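You operate a simulated robot arm through the tools that you are given. There is no shell and no other tool. Be economical: measure what you need, move in short steps, check, and stop when the job is done.

You run a simulated robot arm. Do the job below in one go: nothing can be reset, and whatever is moved stays where it is left.

JOB
Move the grey slab from cell FOUR to cell THREE and clip it down.
Fine: both blue clips aside first, the clip of THREE ends over the slab; the other slabs stay. Hands unhurt; nothing dropped, spilt, damaged or left on.

Only the result counts: the job must be done as asked and must still hold three seconds after the hand-in. Knocking over, shifting, dropping, spilling or breaking anything else fails it.

ROBOT AND FRAMES
A 7-joint arm with a two-finger parallel gripper, fixed in place. Base frame: the origin is at the foot of the arm, x ahead of it, y to its left, z up; the work surface is at about z = 0.42. Lengths are in m, angles in degrees, forces in N, time in s.
With the tool pointing down near the work surface it reaches from about 0.28 to 0.5 m from the base axis. Its first joint turns from -66.0 to 66.0 degrees. Payload 1.57 kg.
The TCP is the grasp point between the finger pads, 0.03 m short of the fingertips. In the tool frame z runs along the fingers and y along their closing line. The gripper opens to 0.11 m. The fingers are 0.024 m wide and 0.012 m thick; the gripper's body (0.048 by 0.112 m) begins 0.078 m behind the TCP.
Orientation is told as [roll, pitch, yaw] about the base's x, y, z axes, in that order, counted from this pose: with the fingers straight down and closing along the base's y, the tool's x points along the base's -x, its y along +y and its z along -z.

CONTROLS
- The arm moves only by the tool nudge_tool. Its argument "rows" is text: rows parted by semicolons, each of 7 numbers parted by spaces: the shift along the base's x, y, z in m, then the turn, a rotation vector about the base's x, y, z in degrees, then the gripper command, from -1 (shut) to 1 (fully open), values between in proportion. In form: dx dy dz wx wy wz grip; .... A call has 1 to 20 rows; each row is the pose to reach, as a shift and turn from the pose commanded when the call began. Rows are played at 5 a second. More than 0.05 m and 8.6 degrees between two rows, or a gripper value outside its range, and nothing of the call is played. A pose out of reach is approached as far as the arm can. The call stops where the force on the tool passes 40 N (or 10 N more than at its start, if that is more) or the arm is blocked; 0.2 s more then pass. The fingers move at their own pace (about 0.108 m/s each) and stop on an object; they squeeze with about 43 N. The grip force told is the motor's: it shows also when the fingers shut on nothing. Time passes only in rows, and 0.2 s behind the last, so rows that repeat a pose let the fingers close. It gives the time, the measured TCP pose, the force on the tool (base axes), the opening and the grip force at its end, in the units of the frame above (readings bear some noise).
- Cameras (640 x 400 px; columns grow to the right, rows downward): "scene" is fixed at [0.1451, -0.3967, 1.3743]; the picture's right is [0.87, -0.50, 0.00], its down [-0.41, -0.71, -0.58] and it looks along [0.29, 0.50, -0.82] (base axes); focal length 346 px, centre (320, 200). "wrist" rides on the gripper at [0.07, 0.016, -0.141] in the tool frame; the picture's right is [-0.23, 0.97, 0.00], its down [-0.86, -0.20, -0.48] and it looks along [-0.47, -0.11, 0.88] (tool axes); focal length 222 px, centre (320, 200).
- grab_frame(camera): a new picture of that camera. The clock stands still meanwhile.
- point_at(camera, pixels): for up to 12 pixels [column, row] of the newest picture of that camera ("zoom" is the newest enlarged one), the place [x, y, z] in the base frame of the surface seen there, good to about 0.003 m. The clock stands still meanwhile.
- enlarge(camera, box): a new picture of the part [left, top, right, bottom] of that camera's present view, enlarged. The clock stands still meanwhile.
- job_done(): hands the job in; it is judged then, once.

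Work in short steps. Measure before you move; look again where a grasp or a placing could have gone wrong, and mend it. You have 80 turns and 46 pictures in all, those below and enlarged ones among them. Open the gripper and draw the arm clear of the work before you hand the job in, unless the task says otherwise; then end with one line.

The tools are called after "Emit:" as a command line: name --argument value ..., lists and objects as JSON in quotes. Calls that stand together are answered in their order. nudge_tool: Moves the arm, as the interface text tells. Its arguments: {"type":"object","properties":{"rows":{"type":"string"}},"required":["rows"]} The other tools are called the same way: grab_frame (camera) takes a picture; point_at (camera, pixels) gives the place of the surface under pixels of a picture; enlarge (camera, box) takes an enlarged picture of a part of a camera's view; job_done () hands the job in.

At the start:

```text
time: 0.0
ee_pos: [0.4659, 0.0572, 0.8414]
tcp_rot: [-0.1, 0.0, 0.0]
contact_force: [-0.2, 0.3, -0.3]
finger_gap: 0.11
finger_force: 0.0
```

scene: 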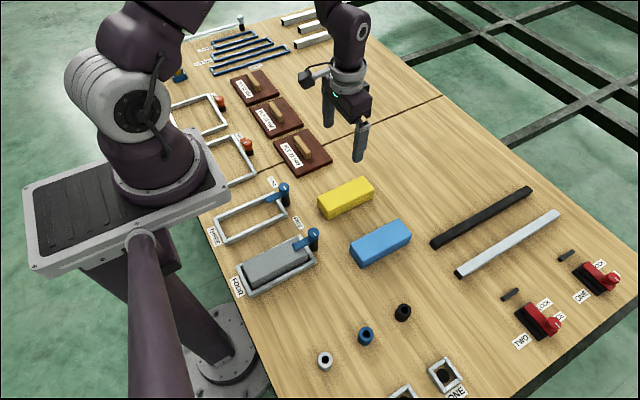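
wrist: 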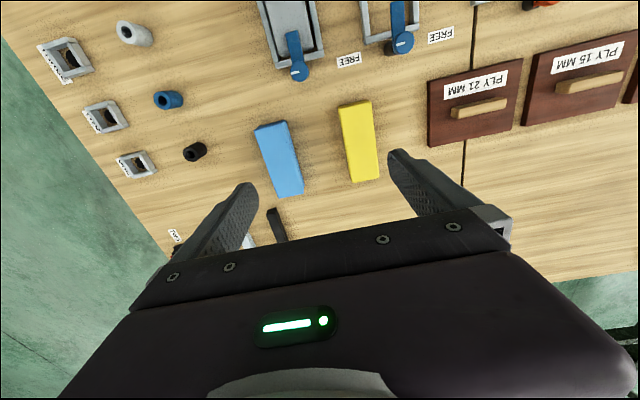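

The scene shows cell FOUR with a grey slab (about 275,265) and cell THREE empty (about 250,218), with blue clips at (313,238) and (284,192). I'll enlarge that area to see details.

Emit:
enlarge --camera "scene" --box '[190, 160, 350, 310]'

Emit:
enlarge --camera "wrist" --box '[230, 0, 470, 150]'

```text
2.67 times, centred on (270, 235) of scene
```

zoom: 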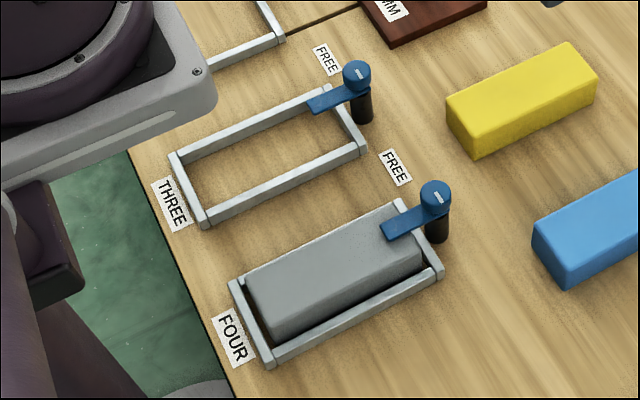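

```text
2.67 times, centred on (350, 75) of wrist
```

zoom: 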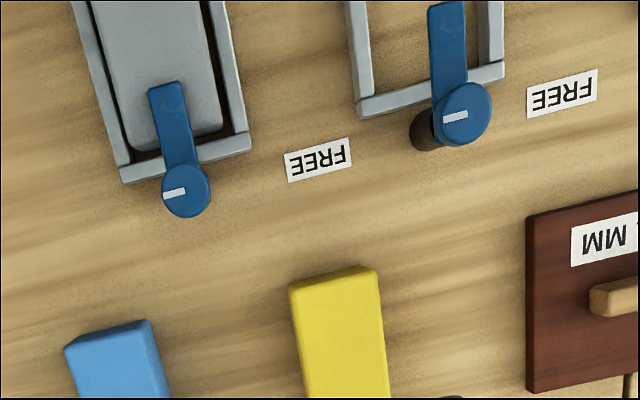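

The zoomed wrist picture shows both clips pointing over the cells (FOUR clip knob at 187,190; THREE's at 463,115), with FREE labels to the side. I'll measure these points.

Emit:
point_at --camera "zoom" --pixels '[[187, 190], [165, 90], [320, 160], [463, 115], [446, 12], [562, 93], [190, 60], [125, 175], [245, 145], [363, 108], [500, 70], [270, 110]]'

Emit:
point_at --camera "scene" --pixels '[[245, 268], [251, 282], [255, 255], [298, 248], [302, 260], [214, 218], [220, 243], [289, 217], [238, 266], [246, 294], [265, 230], [264, 225]]'

```text
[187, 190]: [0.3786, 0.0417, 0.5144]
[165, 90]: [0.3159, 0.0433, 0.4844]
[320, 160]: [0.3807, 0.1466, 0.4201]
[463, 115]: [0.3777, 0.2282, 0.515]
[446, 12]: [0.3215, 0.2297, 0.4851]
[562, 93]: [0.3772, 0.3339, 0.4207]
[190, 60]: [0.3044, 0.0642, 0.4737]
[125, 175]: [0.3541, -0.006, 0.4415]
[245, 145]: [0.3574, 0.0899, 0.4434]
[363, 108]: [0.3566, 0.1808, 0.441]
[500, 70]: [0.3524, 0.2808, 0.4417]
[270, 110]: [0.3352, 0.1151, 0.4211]
```

```text
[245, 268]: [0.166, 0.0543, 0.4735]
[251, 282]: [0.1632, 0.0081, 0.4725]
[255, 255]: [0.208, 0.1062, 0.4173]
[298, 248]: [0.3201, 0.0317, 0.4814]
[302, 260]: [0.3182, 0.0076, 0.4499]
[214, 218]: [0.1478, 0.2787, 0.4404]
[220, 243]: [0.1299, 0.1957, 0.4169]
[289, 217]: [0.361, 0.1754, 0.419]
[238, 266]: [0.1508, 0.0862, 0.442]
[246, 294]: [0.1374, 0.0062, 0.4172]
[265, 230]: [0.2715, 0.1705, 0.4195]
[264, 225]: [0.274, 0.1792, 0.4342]
```

Cell FOUR's clip pivots at about (0.378, 0.042), with its lever toward -x and FREE toward +y. I'll look closely at the clip's shape.

Emit:
enlarge --camera "scene" --box '[275, 215, 335, 260]'

Emit:
enlarge --camera "wrist" --box '[250, 0, 346, 90]'

```text
8.89 times, centred on (305, 238) of scene
```

zoom: 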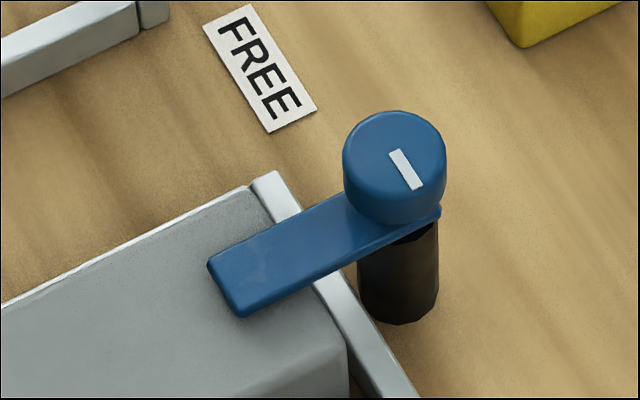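

```text
4.44 times, centred on (298, 45) of wrist
```

zoom: 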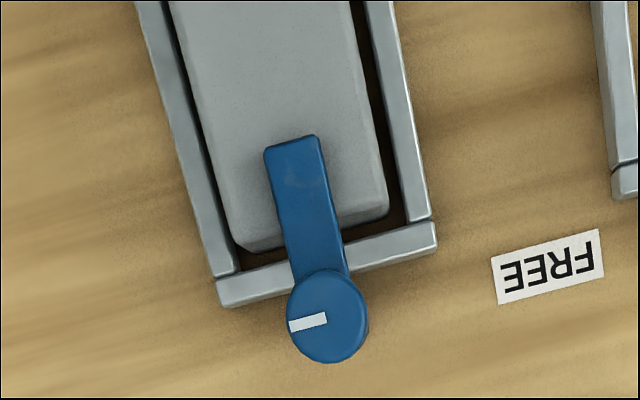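

The knob is a cylinder above the lever, graspable from above. I'll measure its edges, the lever width, and the slab's edges.

Emit:
point_at --camera "zoom" --pixels '[[291, 316], [363, 305], [326, 275], [328, 352], [268, 160], [320, 150], [240, 235], [383, 205], [216, 140], [362, 120], [200, 190], [403, 150]]'

```text
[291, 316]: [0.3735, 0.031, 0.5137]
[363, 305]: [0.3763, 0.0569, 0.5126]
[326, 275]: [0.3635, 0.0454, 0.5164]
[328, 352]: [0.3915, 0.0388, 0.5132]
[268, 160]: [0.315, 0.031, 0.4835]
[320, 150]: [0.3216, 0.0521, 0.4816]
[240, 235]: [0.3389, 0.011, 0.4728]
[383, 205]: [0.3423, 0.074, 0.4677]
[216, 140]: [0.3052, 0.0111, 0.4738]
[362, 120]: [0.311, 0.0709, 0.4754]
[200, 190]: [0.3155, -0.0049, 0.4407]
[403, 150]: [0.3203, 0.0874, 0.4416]
```

Knob centre is about (0.377, 0.043), Ø0.03, z 0.49–0.514. I move above it, turning the gripper +45° on the way so that the -90° turn is symmetric.

Emit:
nudge_tool --rows "-0.015 -0.003 -0.04 0 0 8 1; -0.03 -0.006 -0.08 0 0 16 1; -0.045 -0.009 -0.12 0 0 24 1; -0.06 -0.011 -0.16 0 0 32 0.5; -0.075 -0.013 -0.2 0 0 40 0.2; -0.089 -0.014 -0.24 0 0 45 0.2; -0.089 -0.014 -0.24 0 0 45 0.2"

Emit:
grab_frame --camera "wrist"

```text
time: 1.6
ee_pos: [0.3761, 0.0434, 0.6014]
tcp_rot: [0.1, 0.0, 45.1]
contact_force: [0.2, -0.4, -0.9]
finger_gap: 0.0658
finger_force: 0.1
```

```text
39 pictures are left
```

wrist: 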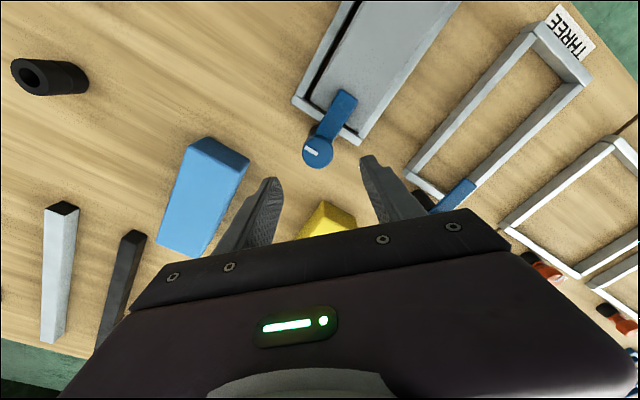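

The knob (317,150) lies between the fingers in line with the approach. I lower to z≈0.521 and close on the knob.

Emit:
nudge_tool --rows "0.001 0 -0.03 0 0 0 0.2; 0.001 0 -0.06 0 0 0 0.2; 0.001 0 -0.08 0 0 0 0.2; 0.001 0 -0.08 0 0 0 -1; 0.001 0 -0.08 0 0 0 -1; 0.001 0 -0.08 0 0 0 -1"

Emit:
enlarge --camera "scene" --box '[265, 185, 365, 265]'

```text
time: 3.0
ee_pos: [0.379, 0.0423, 0.5198]
tcp_rot: [0.0, 0.1, 45.0]
contact_force: [9.8, -8.4, -15.6]
finger_gap: 0.0333
finger_force: 41.7
```

```text
5.00 times, centred on (315, 225) of scene
```

zoom: 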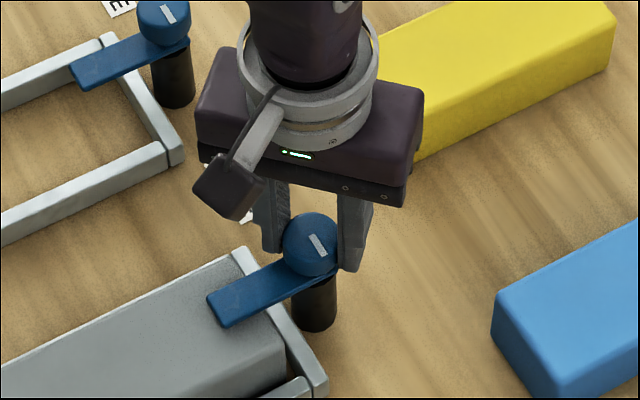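

The knob is gripped (gap 0.033). I test a -24° turn with a small centring shift.

Emit:
nudge_tool --rows "0.001 -0.001 0.001 0 0 -8 -1; 0.001 -0.001 0.001 0 0 -16 -1; 0.001 -0.001 0.001 0 0 -24 -1"

Emit:
enlarge --camera "scene" --box '[265, 185, 365, 265]'

```text
time: 3.8
ee_pos: [0.3801, 0.042, 0.5211]
tcp_rot: [-0.1, 0.0, 20.8]
contact_force: [12.9, -16.1, -32.3]
finger_gap: 0.0335
finger_force: 41.2
```

```text
5.00 times, centred on (315, 225) of scene
```

zoom: 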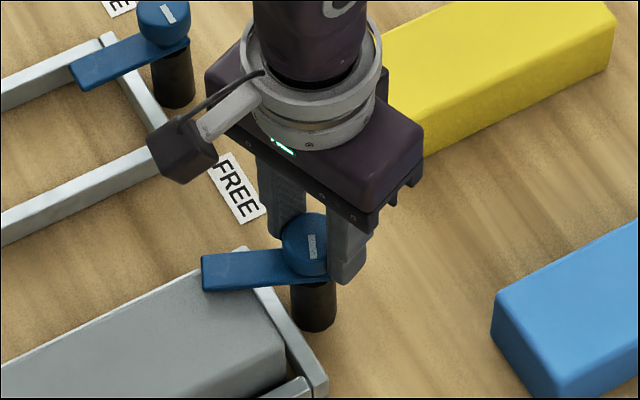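

The clip turns with the gripper (mark and lever rotated). The tool is being pulled down 32 N, so I ease down 1.5 mm and check the force.

Emit:
nudge_tool --rows "0 0 -0.0015 0 0 0 -1; 0 0 -0.0015 0 0 0 -1"

```text
time: 4.6
ee_pos: [0.3806, 0.042, 0.5216]
tcp_rot: [-0.1, 0.0, 20.9]
contact_force: [-1.0, -1.0, 8.2]
finger_gap: 0.0334
finger_force: 40.9
stopped in row 2: the force on the tool passed its limit (the readings are from after the stop); the commanded pose is now the measured one
```

The stop reset the command to the measured pose and relaxed the force. I continue the turn.

Emit:
nudge_tool --rows "0 0 0 0 0 -8 -1; 0 0 0 0 0 -16 -1; 0 0 0 0 0 -24 -1; 0 0 0 0 0 -32 -1"

```text
time: 5.8
ee_pos: [0.3811, 0.0392, 0.5217]
tcp_rot: [-0.4, 0.1, -11.2]
contact_force: [-1.5, -0.7, 9.5]
finger_gap: 0.0333
finger_force: 41.9
stopped in row 4: the force on the tool passed its limit (the readings are from after the stop); the commanded pose is now the measured one
```

Yaw is now -11°, with force stop and y drift. I look at the state.

Emit:
enlarge --camera "scene" --box '[265, 185, 365, 265]'

Emit:
point_at --camera "zoom" --pixels '[[288, 240], [330, 240], [310, 218], [310, 262], [310, 240]]'

```text
5.00 times, centred on (315, 225) of scene
```

zoom: 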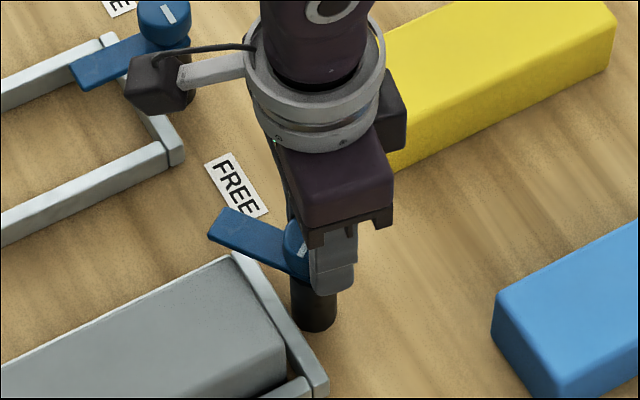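

```text
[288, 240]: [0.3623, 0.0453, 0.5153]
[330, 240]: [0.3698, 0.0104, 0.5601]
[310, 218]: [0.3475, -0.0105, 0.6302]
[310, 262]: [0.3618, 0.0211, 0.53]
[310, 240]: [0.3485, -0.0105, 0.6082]
```

The clip turned about 56°, arm offset accumulated. I release, recentre on (0.378, 0.043), and regrip for the remaining ~34°.

Emit:
nudge_tool --rows "0 0 0 0 0 0 -0.1; -0.002 0.004 -0.001 0 0 0 0; -0.002 0.004 -0.001 0 0 0 0; -0.002 0.004 -0.001 0 0 0 -1; -0.002 0.004 -0.001 0 0 0 -1; -0.002 0.004 -0.001 0 0 0 -1"

```text
time: 7.3
ee_pos: [0.3783, 0.04, 0.5203]
tcp_rot: [-0.7, -0.1, -11.4]
contact_force: [-0.9, -1.3, 5.3]
finger_gap: 0.0331
finger_force: 42.2
stopped in row 6: the force on the tool passed its limit (the readings are from after the stop); the commanded pose is now the measured one
```

On closing, the grip self-centred at y≈0.040, so that's the true pivot. I continue the turn from here.

Emit:
nudge_tool --rows "0 0 0 0 0 -7 -1; 0 0 0 0 0 -14 -1; 0 0 0 0 0 -21 -1; 0 0 0 0 0 -28 -1; 0 0 0 0 0 -34 -1; 0 0 0 0 0 -34 -1"

Emit:
enlarge --camera "scene" --box '[245, 165, 365, 265]'

```text
time: 8.8
ee_pos: [0.3776, 0.0384, 0.5205]
tcp_rot: [-0.7, 0.0, -45.3]
contact_force: [-8.1, -15.8, -10.8]
finger_gap: 0.0333
finger_force: 41.5
```

```text
4.00 times, centred on (305, 215) of scene
```

zoom: 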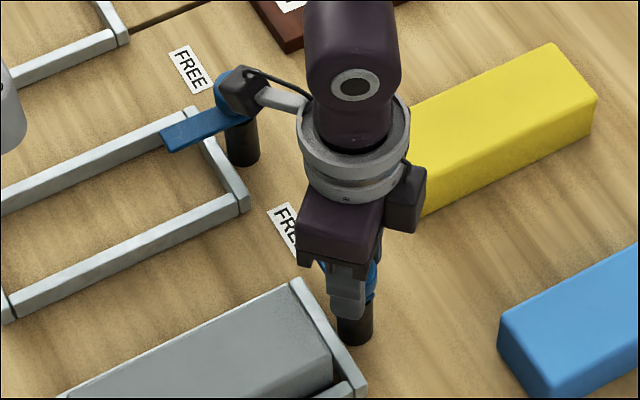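

The lever is now out of sight toward FREE, clear of the slab. I open, lift to 0.62, and move over THREE's knob with yaw back to +45°.

Emit:
nudge_tool --rows "0 0 0 0 0 0 0.2; 0 0 0 0 0 0 0.2; 0 0 0.05 0 0 0 0.2; 0 0 0.1 0 0 0 0.2; 0 0.02 0.1 0 0 8 0.2; 0 0.04 0.1 0 0 16 0.2; 0 0.06 0.1 0 0 24 0.2; 0 0.08 0.1 0 0 32 0.2; 0 0.1 0.1 0 0 40 0.2; 0 0.12 0.1 0 0 48 0.2; 0 0.14 0.1 0 0 56 0.2; 0 0.16 0.1 0 0 64 0.2; 0 0.175 0.1 0 0 72 0.2; 0 0.188 0.1 0 0 80 0.2; 0 0.188 0.1 0 0 88 0.2; 0 0.188 0.1 0 0 90 0.2"

Emit:
enlarge --camera "scene" --box '[205, 155, 365, 275]'

Emit:
grab_frame --camera "wrist"

```text
time: 12.2
ee_pos: [0.3788, 0.227, 0.6199]
tcp_rot: [-0.7, 0.0, 44.8]
contact_force: [-0.5, 0.3, 0.6]
finger_gap: 0.0664
finger_force: 0.1
```

```text
3.33 times, centred on (285, 215) of scene
```

zoom: 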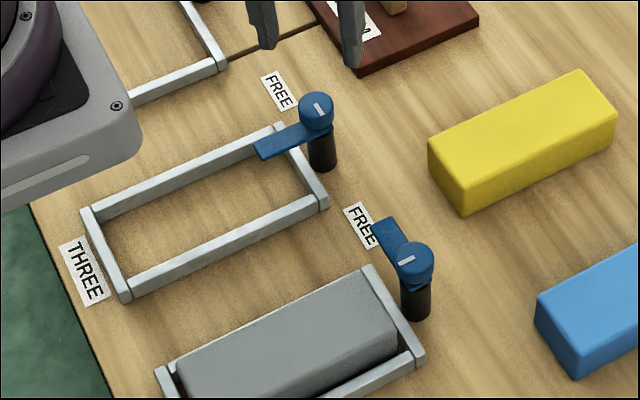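

```text
33 pictures are left
```

wrist: 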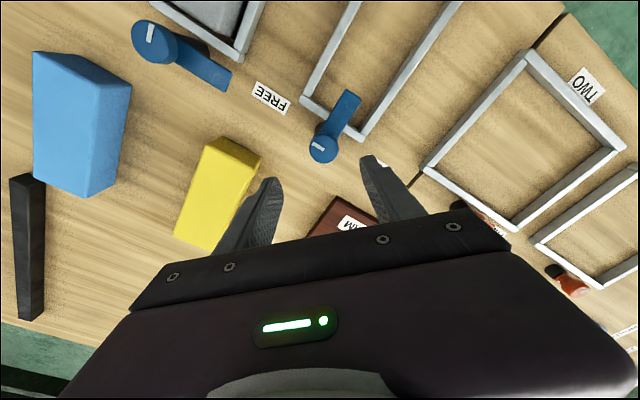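

FOUR's clip now points at FREE, clear of the slab. I measure both knobs' edges in the zoom to get THREE's pivot relative to FOUR's.

Emit:
point_at --camera "zoom" --pixels '[[301, 108], [331, 108], [316, 94], [316, 122], [400, 257], [432, 257], [416, 244], [416, 273], [124, 290], [97, 213], [277, 129], [321, 203]]'

```text
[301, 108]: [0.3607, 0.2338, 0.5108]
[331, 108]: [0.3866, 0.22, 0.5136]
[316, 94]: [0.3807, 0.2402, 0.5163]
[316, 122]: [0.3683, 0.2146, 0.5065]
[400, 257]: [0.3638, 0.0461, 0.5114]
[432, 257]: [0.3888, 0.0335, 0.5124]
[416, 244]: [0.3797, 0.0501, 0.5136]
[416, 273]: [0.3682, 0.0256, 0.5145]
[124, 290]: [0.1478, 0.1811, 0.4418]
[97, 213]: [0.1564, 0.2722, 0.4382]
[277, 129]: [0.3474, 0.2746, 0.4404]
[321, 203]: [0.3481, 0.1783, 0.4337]
```

THREE's pivot is about (0.377, 0.227), directly under the tool. I descend 0.099 and grip, levelling the slight roll.

Emit:
nudge_tool --rows "-0.001 0 -0.04 0.5 0 0 0.2; -0.001 0 -0.08 0.5 0 0 0.2; -0.001 0 -0.098 0.5 0 0 0.2; -0.001 0 -0.098 0.5 0 0 -0.4; -0.001 0 -0.098 0.5 0 0 -1; -0.001 0 -0.098 0.5 0 0 -1"

```text
time: 13.6
ee_pos: [0.3768, 0.2295, 0.5232]
tcp_rot: [-0.1, -0.4, 44.8]
contact_force: [-18.8, 22.7, -12.4]
finger_gap: 0.0333
finger_force: 41.0
```

The knob pulls the tool toward (-x, +y), so I shift 2 mm that way and begin turning -90°.

Emit:
nudge_tool --rows "-0.0018 0.0018 0 0 0 0 -1; -0.0018 0.0018 0 0 0 -7 -1; -0.0018 0.0018 0 0 0 -14 -1; -0.0018 0.0018 0 0 0 -21 -1; -0.0018 0.0018 0 0 0 -28 -1; -0.0018 0.0018 0 0 0 -35 -1; -0.0018 0.0018 0 0 0 -42 -1; -0.0018 0.0018 0 0 0 -49 -1; -0.0018 0.0018 0 0 0 -56 -1; -0.0018 0.0018 0 0 0 -63 -1; -0.0018 0.0018 0 0 0 -70 -1; -0.0018 0.0018 0 0 0 -77 -1; -0.0018 0.0018 0 0 0 -84 -1; -0.0018 0.0018 0 0 0 -90 -1"

```text
time: 16.6
ee_pos: [0.3765, 0.2302, 0.5224]
tcp_rot: [-0.2, -0.4, -45.3]
contact_force: [15.8, 9.0, -3.6]
finger_gap: 0.0334
finger_force: 40.6
```

THREE's clip has turned 90°. I release, lift and move over the slab of FOUR at yaw 0.

Emit:
nudge_tool --rows "0 0 0 0 0 0 0.2; 0 0 0 0 0 0 0.2; 0 0 0.05 0 0 0 0.2; 0 0 0.1 0 0 0 0.5; -0.005 -0.02 0.13 0 0 8 1; -0.015 -0.06 0.13 0 0 16 1; -0.03 -0.1 0.13 0 0 24 1; -0.045 -0.14 0.13 0 0 32 1; -0.06 -0.17 0.13 0 0 40 1; -0.075 -0.188 0.13 0 0 45 1; -0.075 -0.188 0.13 0 0 45 1"

Emit:
enlarge --camera "scene" --box '[205, 155, 365, 305]'

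Emit:
grab_frame --camera "wrist"

```text
time: 18.9
ee_pos: [0.3005, 0.0404, 0.6522]
tcp_rot: [-0.3, -0.4, -0.3]
contact_force: [-0.3, 0.0, -0.4]
finger_gap: 0.11
finger_force: 0.1
```

```text
2.67 times, centred on (285, 230) of scene
```

zoom: 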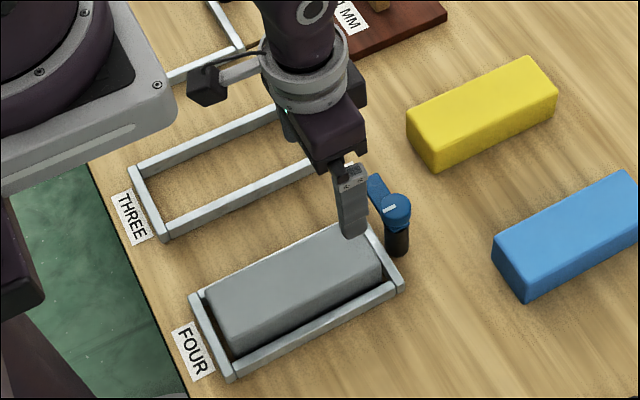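

```text
31 pictures are left
```

wrist: 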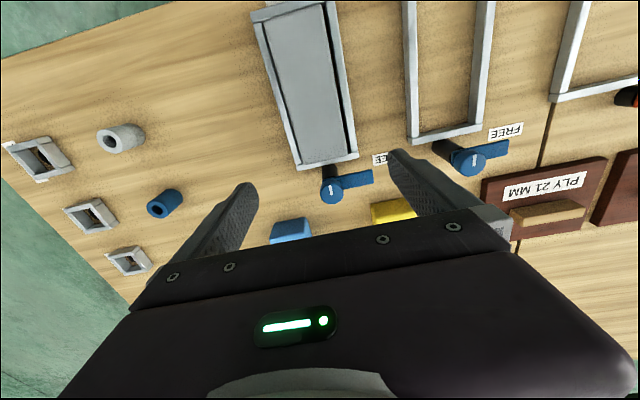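

Both clips are aside. I measure the slab's ends and edges and frame THREE's inside in the wrist and zoom pictures.

Emit:
point_at --camera "wrist" --pixels '[[266, 22], [320, 12], [293, 14], [300, 158], [347, 148], [325, 154], [285, 90], [340, 80], [276, 92], [348, 85], [296, 80], [262, 15]]'

Emit:
point_at --camera "zoom" --pixels '[[208, 296], [238, 352], [222, 322], [140, 170], [163, 233], [150, 200], [200, 300], [230, 365], [172, 235], [150, 175], [375, 262], [300, 290]]'

Emit:
enlarge --camera "wrist" --box '[240, 0, 500, 180]'

```text
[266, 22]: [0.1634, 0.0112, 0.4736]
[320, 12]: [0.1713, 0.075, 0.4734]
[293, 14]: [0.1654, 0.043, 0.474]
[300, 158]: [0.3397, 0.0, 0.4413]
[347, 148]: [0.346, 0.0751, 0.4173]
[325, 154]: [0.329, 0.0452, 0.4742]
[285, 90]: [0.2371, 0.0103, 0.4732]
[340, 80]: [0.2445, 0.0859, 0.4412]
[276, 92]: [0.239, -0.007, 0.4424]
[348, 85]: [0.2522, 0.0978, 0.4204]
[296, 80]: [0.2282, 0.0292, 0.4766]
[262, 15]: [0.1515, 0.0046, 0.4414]
```

```text
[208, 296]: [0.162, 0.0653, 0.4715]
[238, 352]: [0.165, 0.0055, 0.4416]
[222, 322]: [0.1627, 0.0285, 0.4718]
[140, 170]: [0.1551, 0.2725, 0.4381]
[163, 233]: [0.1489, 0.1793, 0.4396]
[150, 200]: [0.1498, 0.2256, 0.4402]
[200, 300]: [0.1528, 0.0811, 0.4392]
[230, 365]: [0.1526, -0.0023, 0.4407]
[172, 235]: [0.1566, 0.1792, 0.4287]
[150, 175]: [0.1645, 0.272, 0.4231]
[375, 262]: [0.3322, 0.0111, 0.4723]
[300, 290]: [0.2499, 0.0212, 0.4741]
```

```text
2.22 times, centred on (370, 90) of wrist
```

zoom: 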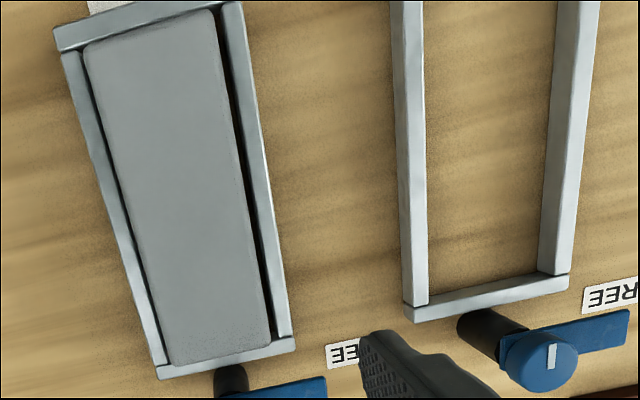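

The slab spans x 0.162–0.342, y 0.008–0.076, top z 0.474; centre (0.252, 0.042). Its centre is inside the reach limit for a vertical tool, so I test how near I can get at height, then with a tilt.

Emit:
nudge_tool --rows "-0.015 0.001 -0.03 0.3 0.4 0.3 1; -0.03 0.0015 -0.06 0.3 0.4 0.3 1; -0.045 0.0015 -0.09 0.3 0.4 0.3 1; -0.045 0.0015 -0.09 0.3 0.4 0.3 1"

```text
time: 19.9
ee_pos: [0.2562, 0.0444, 0.562]
tcp_rot: [0.0, 0.1, 0.1]
contact_force: [-0.3, 0.0, 0.3]
finger_gap: 0.1098
finger_force: 0.0
```

It reached x=0.256 vertical at z 0.56. I lower to z≈0.51 above the slab sides and check the pose.

Emit:
nudge_tool --rows "-0.001 -0.001 -0.025 0 0 0 1; -0.003 -0.001 -0.045 0 0 0 1; -0.003 -0.001 -0.05 0 0 0 1; -0.003 -0.001 -0.05 0 0 0 1"

Emit:
enlarge --camera "scene" --box '[205, 185, 365, 305]'

```text
time: 20.9
ee_pos: [0.2514, 0.0418, 0.5124]
tcp_rot: [0.0, 0.1, 0.2]
contact_force: [-0.3, 0.5, -0.2]
finger_gap: 0.1103
finger_force: 0.1
```

```text
3.33 times, centred on (285, 245) of scene
```

zoom: 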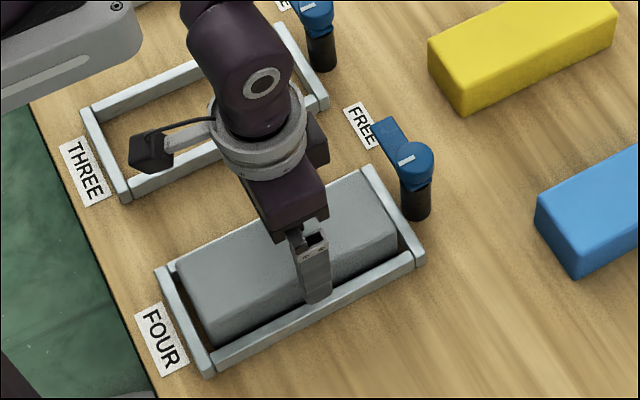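

The tool reaches the slab's centre vertically. I lower to TCP z≈0.4755 (tips 0.4455, just above the frame rails at 0.442) and close.

Emit:
nudge_tool --rows "0 0.0005 -0.02 0 0 0 1; 0 0.0005 -0.036 0 0 0 1; 0 0.0005 -0.036 0 0 0 1; 0 0.0005 -0.036 0 0 0 -1; 0 0.0005 -0.036 0 0 0 -1; 0 0.0005 -0.036 0 0 0 -1"

```text
time: 22.4
ee_pos: [0.2598, 0.0454, 0.4875]
tcp_rot: [0.1, 0.1, 0.1]
contact_force: [0.0, -0.2, -0.7]
finger_gap: 0.0691
finger_force: 42.8
out of reach, approached as far as the arm can: row 2, 3, 4, 5, 6
```

The vertical pose ran out of reach (z 0.4875, gripping only 16 mm). I reopen, rise, and tilt the fingers 12° toward the base to get deeper near the centre.

Emit:
nudge_tool --rows "0 0 0 0 0 0 1; 0 0 0 0 0 0 1; 0 0 0.03 0 0 0 1; 0 0 0.04 0 6 0 1; 0 0 0.04 0 12 0 1; 0 0 0.04 0 12 0 1"

```text
time: 23.8
ee_pos: [0.2616, 0.0455, 0.528]
tcp_rot: [0.0, 12.1, 0.0]
contact_force: [0.1, 0.4, 0.2]
finger_gap: 0.1099
finger_force: 0.1
```

Tilt of 12° achieved at (0.262, 0.0455, 0.528). I check the slab's side edges before descending.

Emit:
enlarge --camera "scene" --box '[205, 205, 345, 305]'

Emit:
point_at --camera "scene" --pixels '[[270, 270]]'

```text
4.00 times, centred on (275, 255) of scene
```

zoom: 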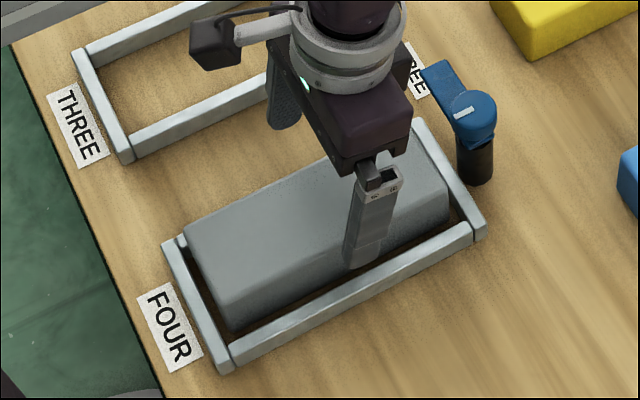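

```text
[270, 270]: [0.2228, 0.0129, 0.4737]
```

The slab slid ~3 mm in +y within its frame, still well inside. I descend to z≈0.479 in the tilted pose and grip.

Emit:
nudge_tool --rows "0 0 -0.025 0 0 0 1; 0 0 -0.049 0 0 0 1; 0 0 -0.049 0 0 0 1"

```text
time: 24.6
ee_pos: [0.2611, 0.0461, 0.478]
tcp_rot: [0.0, 12.0, 0.1]
contact_force: [-0.2, -0.1, -1.1]
finger_gap: 0.1099
finger_force: 0.1
```

The pose is reached without limits. I close on the slab and let the grip settle.

Emit:
nudge_tool --rows "0 0 0 0 0 0 -1; 0 0 0 0 0 0 -1; 0 0 0 0 0 0 -1; 0 0 0.01 0 0 0 -1; 0 0 0.01 0 0 0 -1"

Emit:
enlarge --camera "scene" --box '[205, 205, 345, 305]'

```text
time: 25.8
ee_pos: [0.2598, 0.045, 0.489]
tcp_rot: [0.0, 12.1, 0.0]
contact_force: [0.4, -6.5, -1.4]
finger_gap: 0.0691
finger_force: 43.0
```

```text
4.00 times, centred on (275, 255) of scene
```

zoom: 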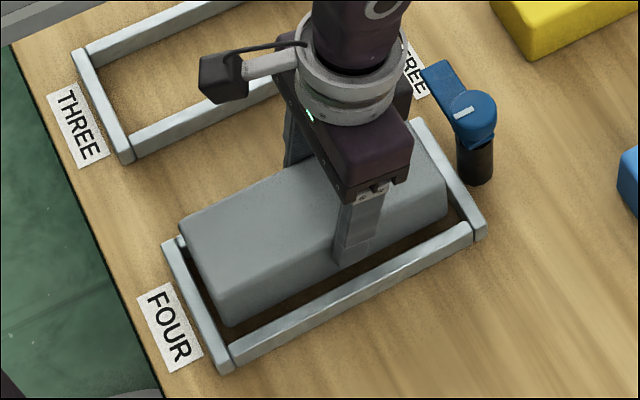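

Grip holds (gap 0.069); the slab seems raised. I lift further to clear the rails and FOUR's clip lever.

Emit:
nudge_tool --rows "0 0 0.03 0 0 0 -1; 0 0 0.06 0 0 0 -1; 0 0 0.075 0 0 0 -1; 0 0 0.075 0 0 0 -1"

Emit:
enlarge --camera "scene" --box '[185, 155, 345, 305]'

Emit:
point_at --camera "zoom" --pixels '[[160, 212], [194, 304], [163, 245], [300, 195], [270, 200], [420, 190]]'

```text
time: 26.8
ee_pos: [0.2612, 0.0469, 0.564]
tcp_rot: [-0.1, 12.0, 0.0]
contact_force: [-0.3, 0.7, -1.5]
finger_gap: 0.0694
finger_force: 43.6
```

```text
2.67 times, centred on (265, 230) of scene
```

zoom: 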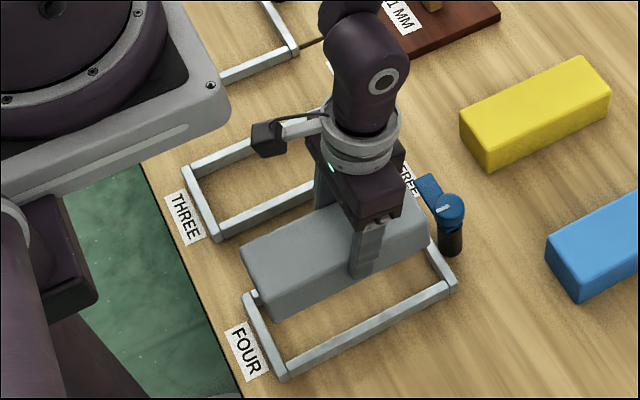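

```text
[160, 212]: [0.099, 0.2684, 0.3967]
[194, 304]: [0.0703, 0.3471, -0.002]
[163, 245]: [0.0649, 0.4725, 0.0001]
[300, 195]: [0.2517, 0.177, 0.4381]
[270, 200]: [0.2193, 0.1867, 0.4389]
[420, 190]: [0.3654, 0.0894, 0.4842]
```

The slab is lifted level and held. I carry it +0.185 m in y over cell THREE, rising a little.

Emit:
nudge_tool --rows "0 0.02 0.015 0 0 0 -1; 0 0.05 0.02 0 0 0 -1; 0 0.08 0.02 0 0 0 -1; 0 0.11 0.02 0 0 0 -1; 0 0.14 0.02 0 0 0 -1; 0 0.17 0.02 0 0 0 -1; 0 0.185 0.02 0 0 0 -1; 0 0.185 0.02 0 0 0 -1; 0 0.185 0.02 0 0 0 -1"

Emit:
enlarge --camera "scene" --box '[185, 135, 345, 285]'

Emit:
grab_frame --camera "wrist"

```text
time: 28.8
ee_pos: [0.2623, 0.2309, 0.583]
tcp_rot: [0.1, 12.1, 0.1]
contact_force: [-0.2, -0.4, -1.5]
finger_gap: 0.069
finger_force: 42.6
```

```text
2.67 times, centred on (265, 210) of scene
```

zoom: 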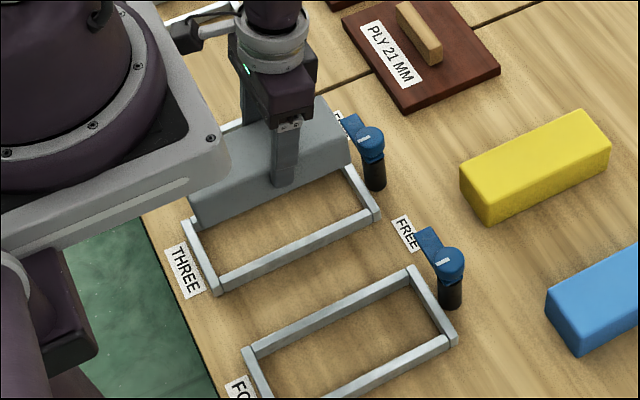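

```text
24 pictures are left
```

wrist: 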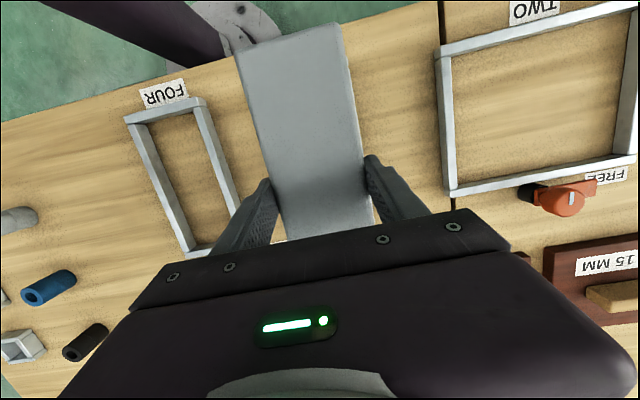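

The slab is above THREE. I measure rails of THREE and FOUR and the slab's visible edges to set the final offset.

Emit:
point_at --camera "zoom" --pixels '[[295, 248], [290, 242], [297, 256], [358, 190], [354, 193], [186, 225], [195, 240], [330, 309], [380, 367], [429, 300], [255, 362], [200, 205]]'

Emit:
point_at --camera "wrist" --pixels '[[239, 60], [347, 35], [251, 90], [354, 80], [290, 35], [300, 150], [259, 120], [359, 110], [290, 26]]'

```text
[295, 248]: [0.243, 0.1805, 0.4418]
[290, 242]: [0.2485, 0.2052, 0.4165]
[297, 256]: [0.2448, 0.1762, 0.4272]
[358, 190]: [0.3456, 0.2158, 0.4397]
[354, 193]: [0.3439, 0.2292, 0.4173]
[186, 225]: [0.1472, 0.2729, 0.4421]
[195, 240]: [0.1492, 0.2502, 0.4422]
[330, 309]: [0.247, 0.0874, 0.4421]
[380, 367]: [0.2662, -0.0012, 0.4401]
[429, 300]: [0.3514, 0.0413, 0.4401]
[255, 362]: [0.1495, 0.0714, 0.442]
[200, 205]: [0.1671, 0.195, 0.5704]
```

```text
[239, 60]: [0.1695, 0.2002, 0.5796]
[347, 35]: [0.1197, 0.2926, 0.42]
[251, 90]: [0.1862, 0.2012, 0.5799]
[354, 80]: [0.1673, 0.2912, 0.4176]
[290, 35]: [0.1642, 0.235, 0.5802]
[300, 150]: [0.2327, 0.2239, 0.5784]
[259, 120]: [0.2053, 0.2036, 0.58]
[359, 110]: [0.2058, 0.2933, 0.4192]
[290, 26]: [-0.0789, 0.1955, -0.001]
```

The slab centre is y≈0.231, matching THREE's centre (≈0.2305); rails suggest about 3 mm toward -x. I lower most of the way (slab bottom ~1 cm above the rail tops).

Emit:
nudge_tool --rows "-0.003 0 -0.03 0 0 0 -1; -0.003 0 -0.06 0 0 0 -1; -0.003 0 -0.075 0 0 0 -1; -0.003 0 -0.075 0 0 0 -1"

Emit:
enlarge --camera "scene" --box '[195, 155, 305, 255]'

```text
time: 29.8
ee_pos: [0.2567, 0.23, 0.5078]
tcp_rot: [0.0, 12.1, 0.1]
contact_force: [0.1, -0.1, -1.1]
finger_gap: 0.0689
finger_force: 42.7
```

```text
4.00 times, centred on (250, 205) of scene
```

zoom: 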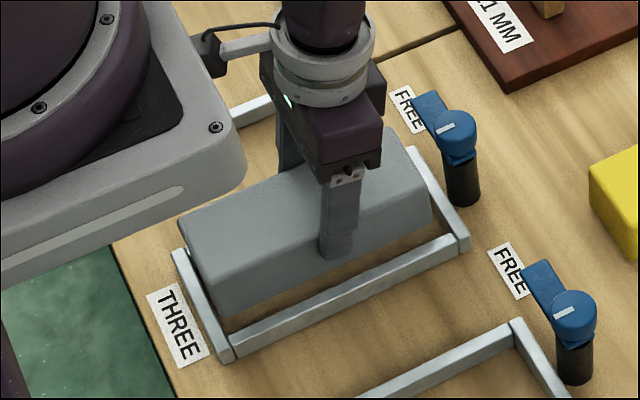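

Alignment looks good in y; I check x clearances at both ends by point measurement.

Emit:
point_at --camera "zoom" --pixels '[[222, 312], [216, 322], [212, 312], [427, 220], [440, 205], [446, 215], [436, 205], [330, 288], [340, 275], [340, 285], [222, 300], [426, 205]]'

```text
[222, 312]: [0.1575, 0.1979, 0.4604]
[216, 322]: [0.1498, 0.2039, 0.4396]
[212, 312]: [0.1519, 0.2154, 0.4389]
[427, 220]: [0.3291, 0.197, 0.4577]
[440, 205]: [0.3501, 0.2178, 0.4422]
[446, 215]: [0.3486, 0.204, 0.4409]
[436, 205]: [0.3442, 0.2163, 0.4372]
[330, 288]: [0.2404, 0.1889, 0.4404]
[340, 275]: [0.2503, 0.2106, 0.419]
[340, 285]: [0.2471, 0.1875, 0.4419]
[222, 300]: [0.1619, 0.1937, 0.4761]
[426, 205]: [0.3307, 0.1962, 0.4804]
```

The slab spans ~0.157–0.336 while THREE's inner gap is ~0.154–0.344, so I shift +2.5 mm in x and lower it onto the bed.

Emit:
nudge_tool --rows "0.0025 0 0 0 0 0 -1; 0.0025 0 -0.012 0 0 0 -1; 0.0025 0 -0.022 0 0 0 -1; 0.0025 0 -0.029 0 0 0 -1; 0.0025 0 -0.029 0 0 0 -1"

Emit:
enlarge --camera "scene" --box '[195, 155, 305, 255]'

```text
time: 30.9
ee_pos: [0.2616, 0.2313, 0.48]
tcp_rot: [0.1, 12.0, 0.1]
contact_force: [-0.2, -1.0, -0.4]
finger_gap: 0.069
finger_force: 42.8
```

```text
4.00 times, centred on (250, 205) of scene
```

zoom: 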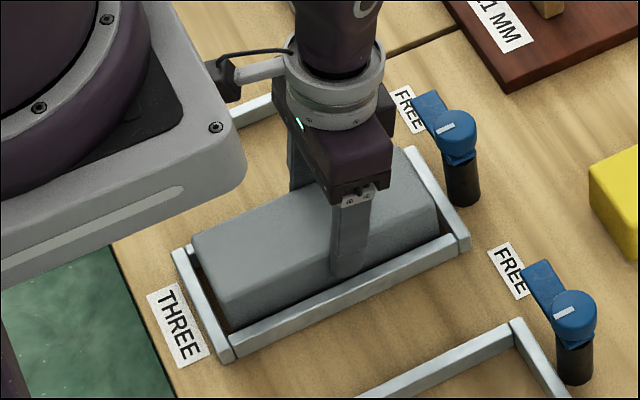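

The slab sits within THREE (weight nearly off the tool). I lower 1.5 mm more until contact, open and rise.

Emit:
nudge_tool --rows "0 0 -0.0015 0 0 0 -1; 0 0 -0.0015 0 0 0 -1; 0 0 -0.0015 0 0 0 1; 0 0 -0.0015 0 0 0 1; 0 0 0.03 0 0 0 1; 0 0 0.08 0 0 0 1; 0 0 0.12 0 0 0 1"

Emit:
enlarge --camera "scene" --box '[195, 155, 305, 255]'

```text
time: 32.5
ee_pos: [0.26, 0.2326, 0.5991]
tcp_rot: [0.0, 12.1, 0.1]
contact_force: [0.3, 0.2, -0.4]
finger_gap: 0.1102
finger_force: 0.1
```

```text
4.00 times, centred on (250, 205) of scene
```

zoom: 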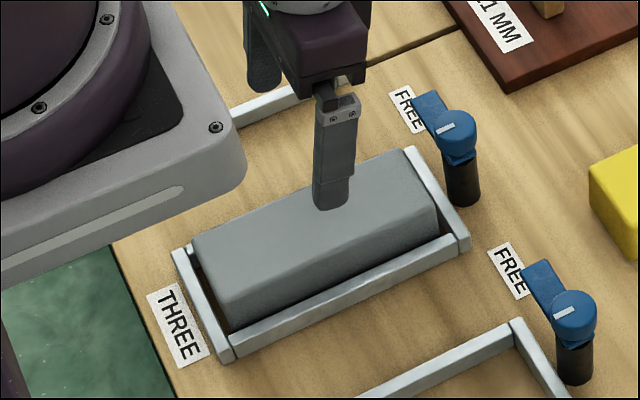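

The slab is seated in THREE. I check its top height, and level the tool while moving above THREE's knob at (0.3765, 0.230).

Emit:
point_at --camera "zoom" --pixels '[[210, 250], [240, 290], [420, 205], [400, 160], [280, 240]]'

Emit:
nudge_tool --rows "0.03 0 0.01 0 -6 0 1; 0.07 -0.001 0.02 0 -12 0 0.5; 0.1 -0.0015 0.02 0 -12 0 0.2; 0.117 -0.0015 0.02 0 -12 0 0.2; 0.117 -0.0015 0.02 0 -12 0 0.2"

```text
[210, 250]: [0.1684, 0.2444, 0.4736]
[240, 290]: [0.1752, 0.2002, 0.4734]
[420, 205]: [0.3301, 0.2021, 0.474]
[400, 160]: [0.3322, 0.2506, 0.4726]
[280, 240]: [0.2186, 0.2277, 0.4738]
```

```text
time: 33.8
ee_pos: [0.3798, 0.2273, 0.6195]
tcp_rot: [0.1, 0.0, 0.1]
contact_force: [0.9, 0.2, 0.4]
finger_gap: 0.0661
finger_force: 0.1
```

The slab is flat (0.4735 everywhere). I yaw to -45°, adjust 2 mm, descend and grip the knob.

Emit:
nudge_tool --rows "-0.002 0.002 0 0 0 -8 0.2; -0.002 0.002 0 0 0 -16 0.2; -0.002 0.002 0 0 0 -24 0.2; -0.002 0.002 0 0 0 -32 0.2; -0.002 0.002 0 0 0 -40 0.2; -0.002 0.002 0 0 0 -45 0.2; -0.002 0.002 -0.04 0 0 -45 0.2; -0.002 0.002 -0.08 0 0 -45 0.2; -0.002 0.002 -0.097 0 0 -45 0.2; -0.002 0.002 -0.097 0 0 -45 0.2; -0.002 0.002 -0.097 0 0 -45 -0.4; -0.002 0.002 -0.097 0 0 -45 -1; -0.002 0.002 -0.097 0 0 -45 -1"

```text
time: 36.5
ee_pos: [0.3756, 0.23, 0.5212]
tcp_rot: [-0.2, 0.1, -45.1]
contact_force: [-1.7, -2.4, -7.6]
finger_gap: 0.0334
finger_force: 41.1
```

The knob is gripped with little side force. I turn it +90° to bring the lever over the slab.

Emit:
nudge_tool --rows "0 0 0 0 0 7 -1; 0 0 0 0 0 14 -1; 0 0 0 0 0 21 -1; 0 0 0 0 0 28 -1; 0 0 0 0 0 35 -1; 0 0 0 0 0 42 -1; 0 0 0 0 0 49 -1; 0 0 0 0 0 56 -1; 0 0 0 0 0 63 -1; 0 0 0 0 0 70 -1; 0 0 0 0 0 77 -1; 0 0 0 0 0 84 -1; 0 0 0 0 0 90 -1; 0 0 0 0 0 90 -1"

Emit:
enlarge --camera "scene" --box '[195, 155, 305, 255]'

```text
time: 39.5
ee_pos: [0.3766, 0.2309, 0.5225]
tcp_rot: [-0.1, 0.1, 45.0]
contact_force: [6.0, -25.8, 15.6]
finger_gap: 0.0331
finger_force: 40.9
```

```text
4.00 times, centred on (250, 205) of scene
```

zoom: 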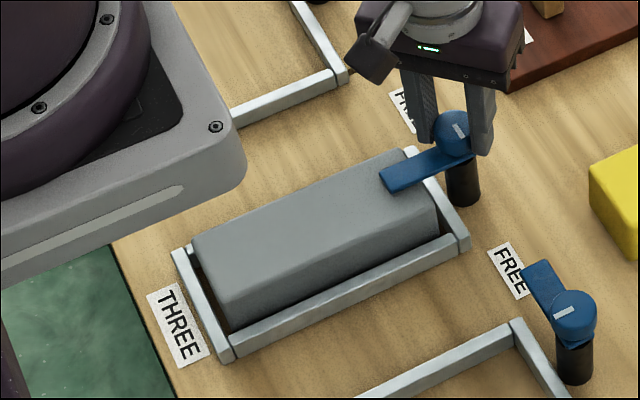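

The lever lies over the slab in line with the cell. I release, lift straight up and draw clear.

Emit:
nudge_tool --rows "0 0 0 0 0 0 0.2; 0 0 0 0 0 0 0.2; 0 0 0.05 0 0 0 0.2; 0 0 0.1 0 0 0 0.5; 0.02 -0.02 0.15 0 0 -8 1; 0.04 -0.05 0.2 0 0 -16 1; 0.06 -0.08 0.25 0 0 -24 1; 0.07 -0.1 0.28 0 0 -32 1; 0.07 -0.12 0.28 0 0 -40 1; 0.07 -0.12 0.28 0 0 -45 1; 0.07 -0.12 0.28 0 0 -45 1"

Emit:
grab_frame --camera "scene"

Emit:
enlarge --camera "scene" --box '[205, 165, 335, 295]'

Emit:
enlarge --camera "wrist" --box '[230, 0, 470, 150]'

```text
refused: row 5 steps farther than a row can; nothing moved
```

```text
19 pictures are left
```

scene: 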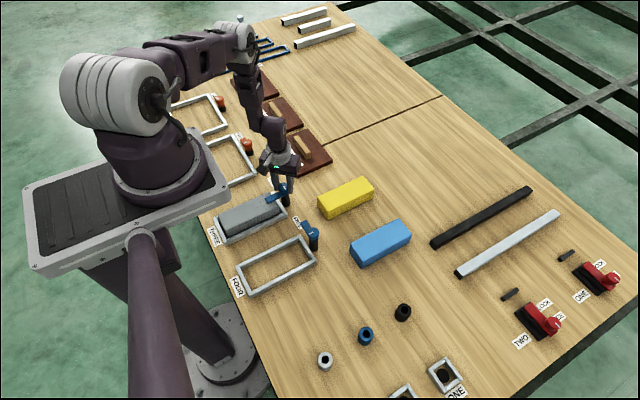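

```text
3.08 times, centred on (270, 230) of scene
```

zoom: 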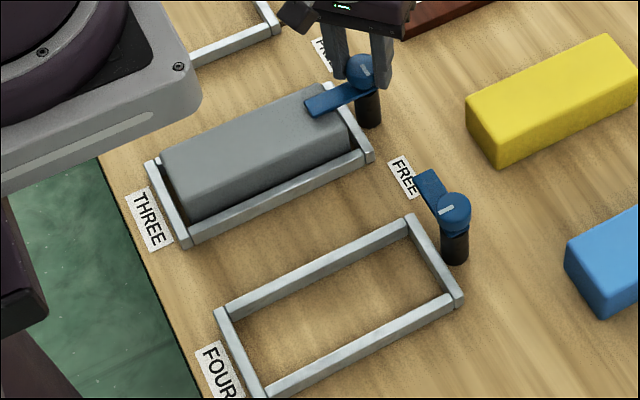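

```text
2.67 times, centred on (350, 75) of wrist
```

zoom: 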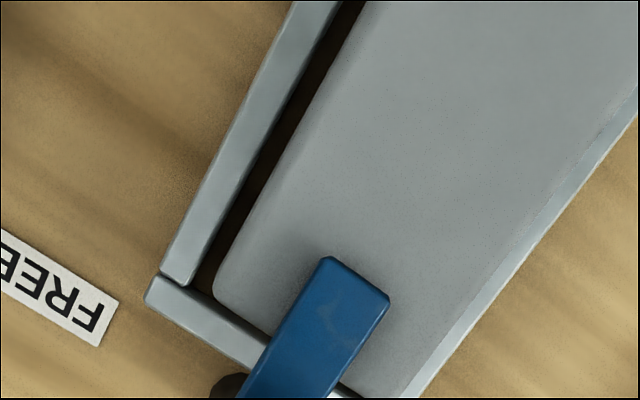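

The move was refused for a too-long row. I repeat with smaller steps: open, straight up, then away.

Emit:
nudge_tool --rows "0 0 0 0 0 0 0.2; 0 0 0 0 0 0 0.2; 0 0 0.04 0 0 0 0.2; 0 0 0.08 0 0 0 0.5; 0 0 0.12 0 0 0 1; 0.02 -0.02 0.15 0 0 -8 1; 0.03 -0.045 0.18 0 0 -16 1; 0.04 -0.07 0.21 0 0 -24 1; 0.05 -0.095 0.24 0 0 -32 1; 0.06 -0.12 0.27 0 0 -40 1; 0.06 -0.12 0.28 0 0 -45 1; 0.06 -0.12 0.28 0 0 -45 1"

Emit:
enlarge --camera "wrist" --box '[230, 0, 470, 150]'

Emit:
grab_frame --camera "scene"

```text
time: 42.1
ee_pos: [0.4363, 0.1099, 0.8025]
tcp_rot: [0.0, 0.1, 0.1]
contact_force: [-0.3, 0.2, 0.5]
finger_gap: 0.11
finger_force: 0.1
```

```text
2.67 times, centred on (350, 75) of wrist
```

zoom: 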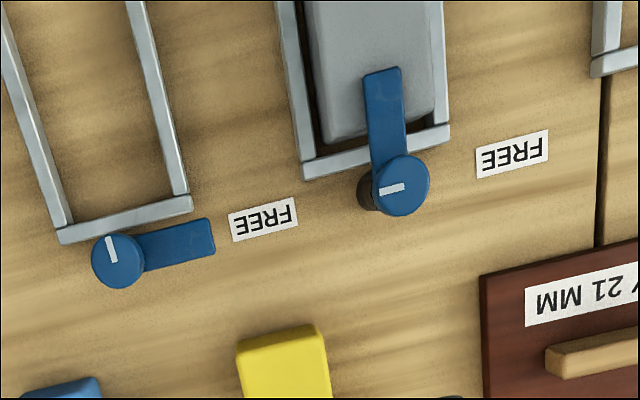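

```text
15 pictures are left
```

scene: 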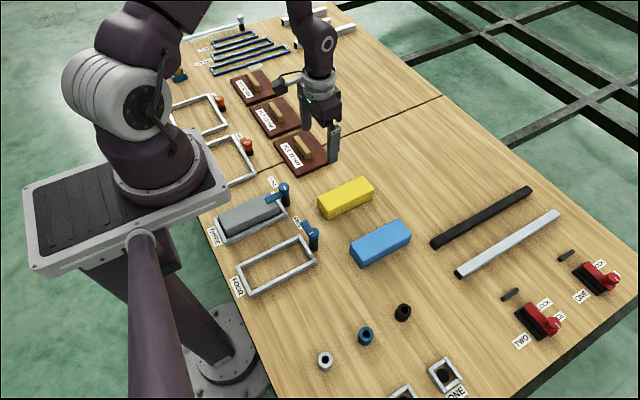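

The slab lies flat in THREE with its clip over it. FOUR's clip stays aside, the other slabs are untouched, and the arm is clear, so I hand in.

Emit:
job_done

```text
The job is handed in.
```

The grey slab now lies flat in cell THREE with THREE's clip turned over it; FOUR's clip is left at FREE, the other slabs were not touched, and the open gripper is clear of the work.
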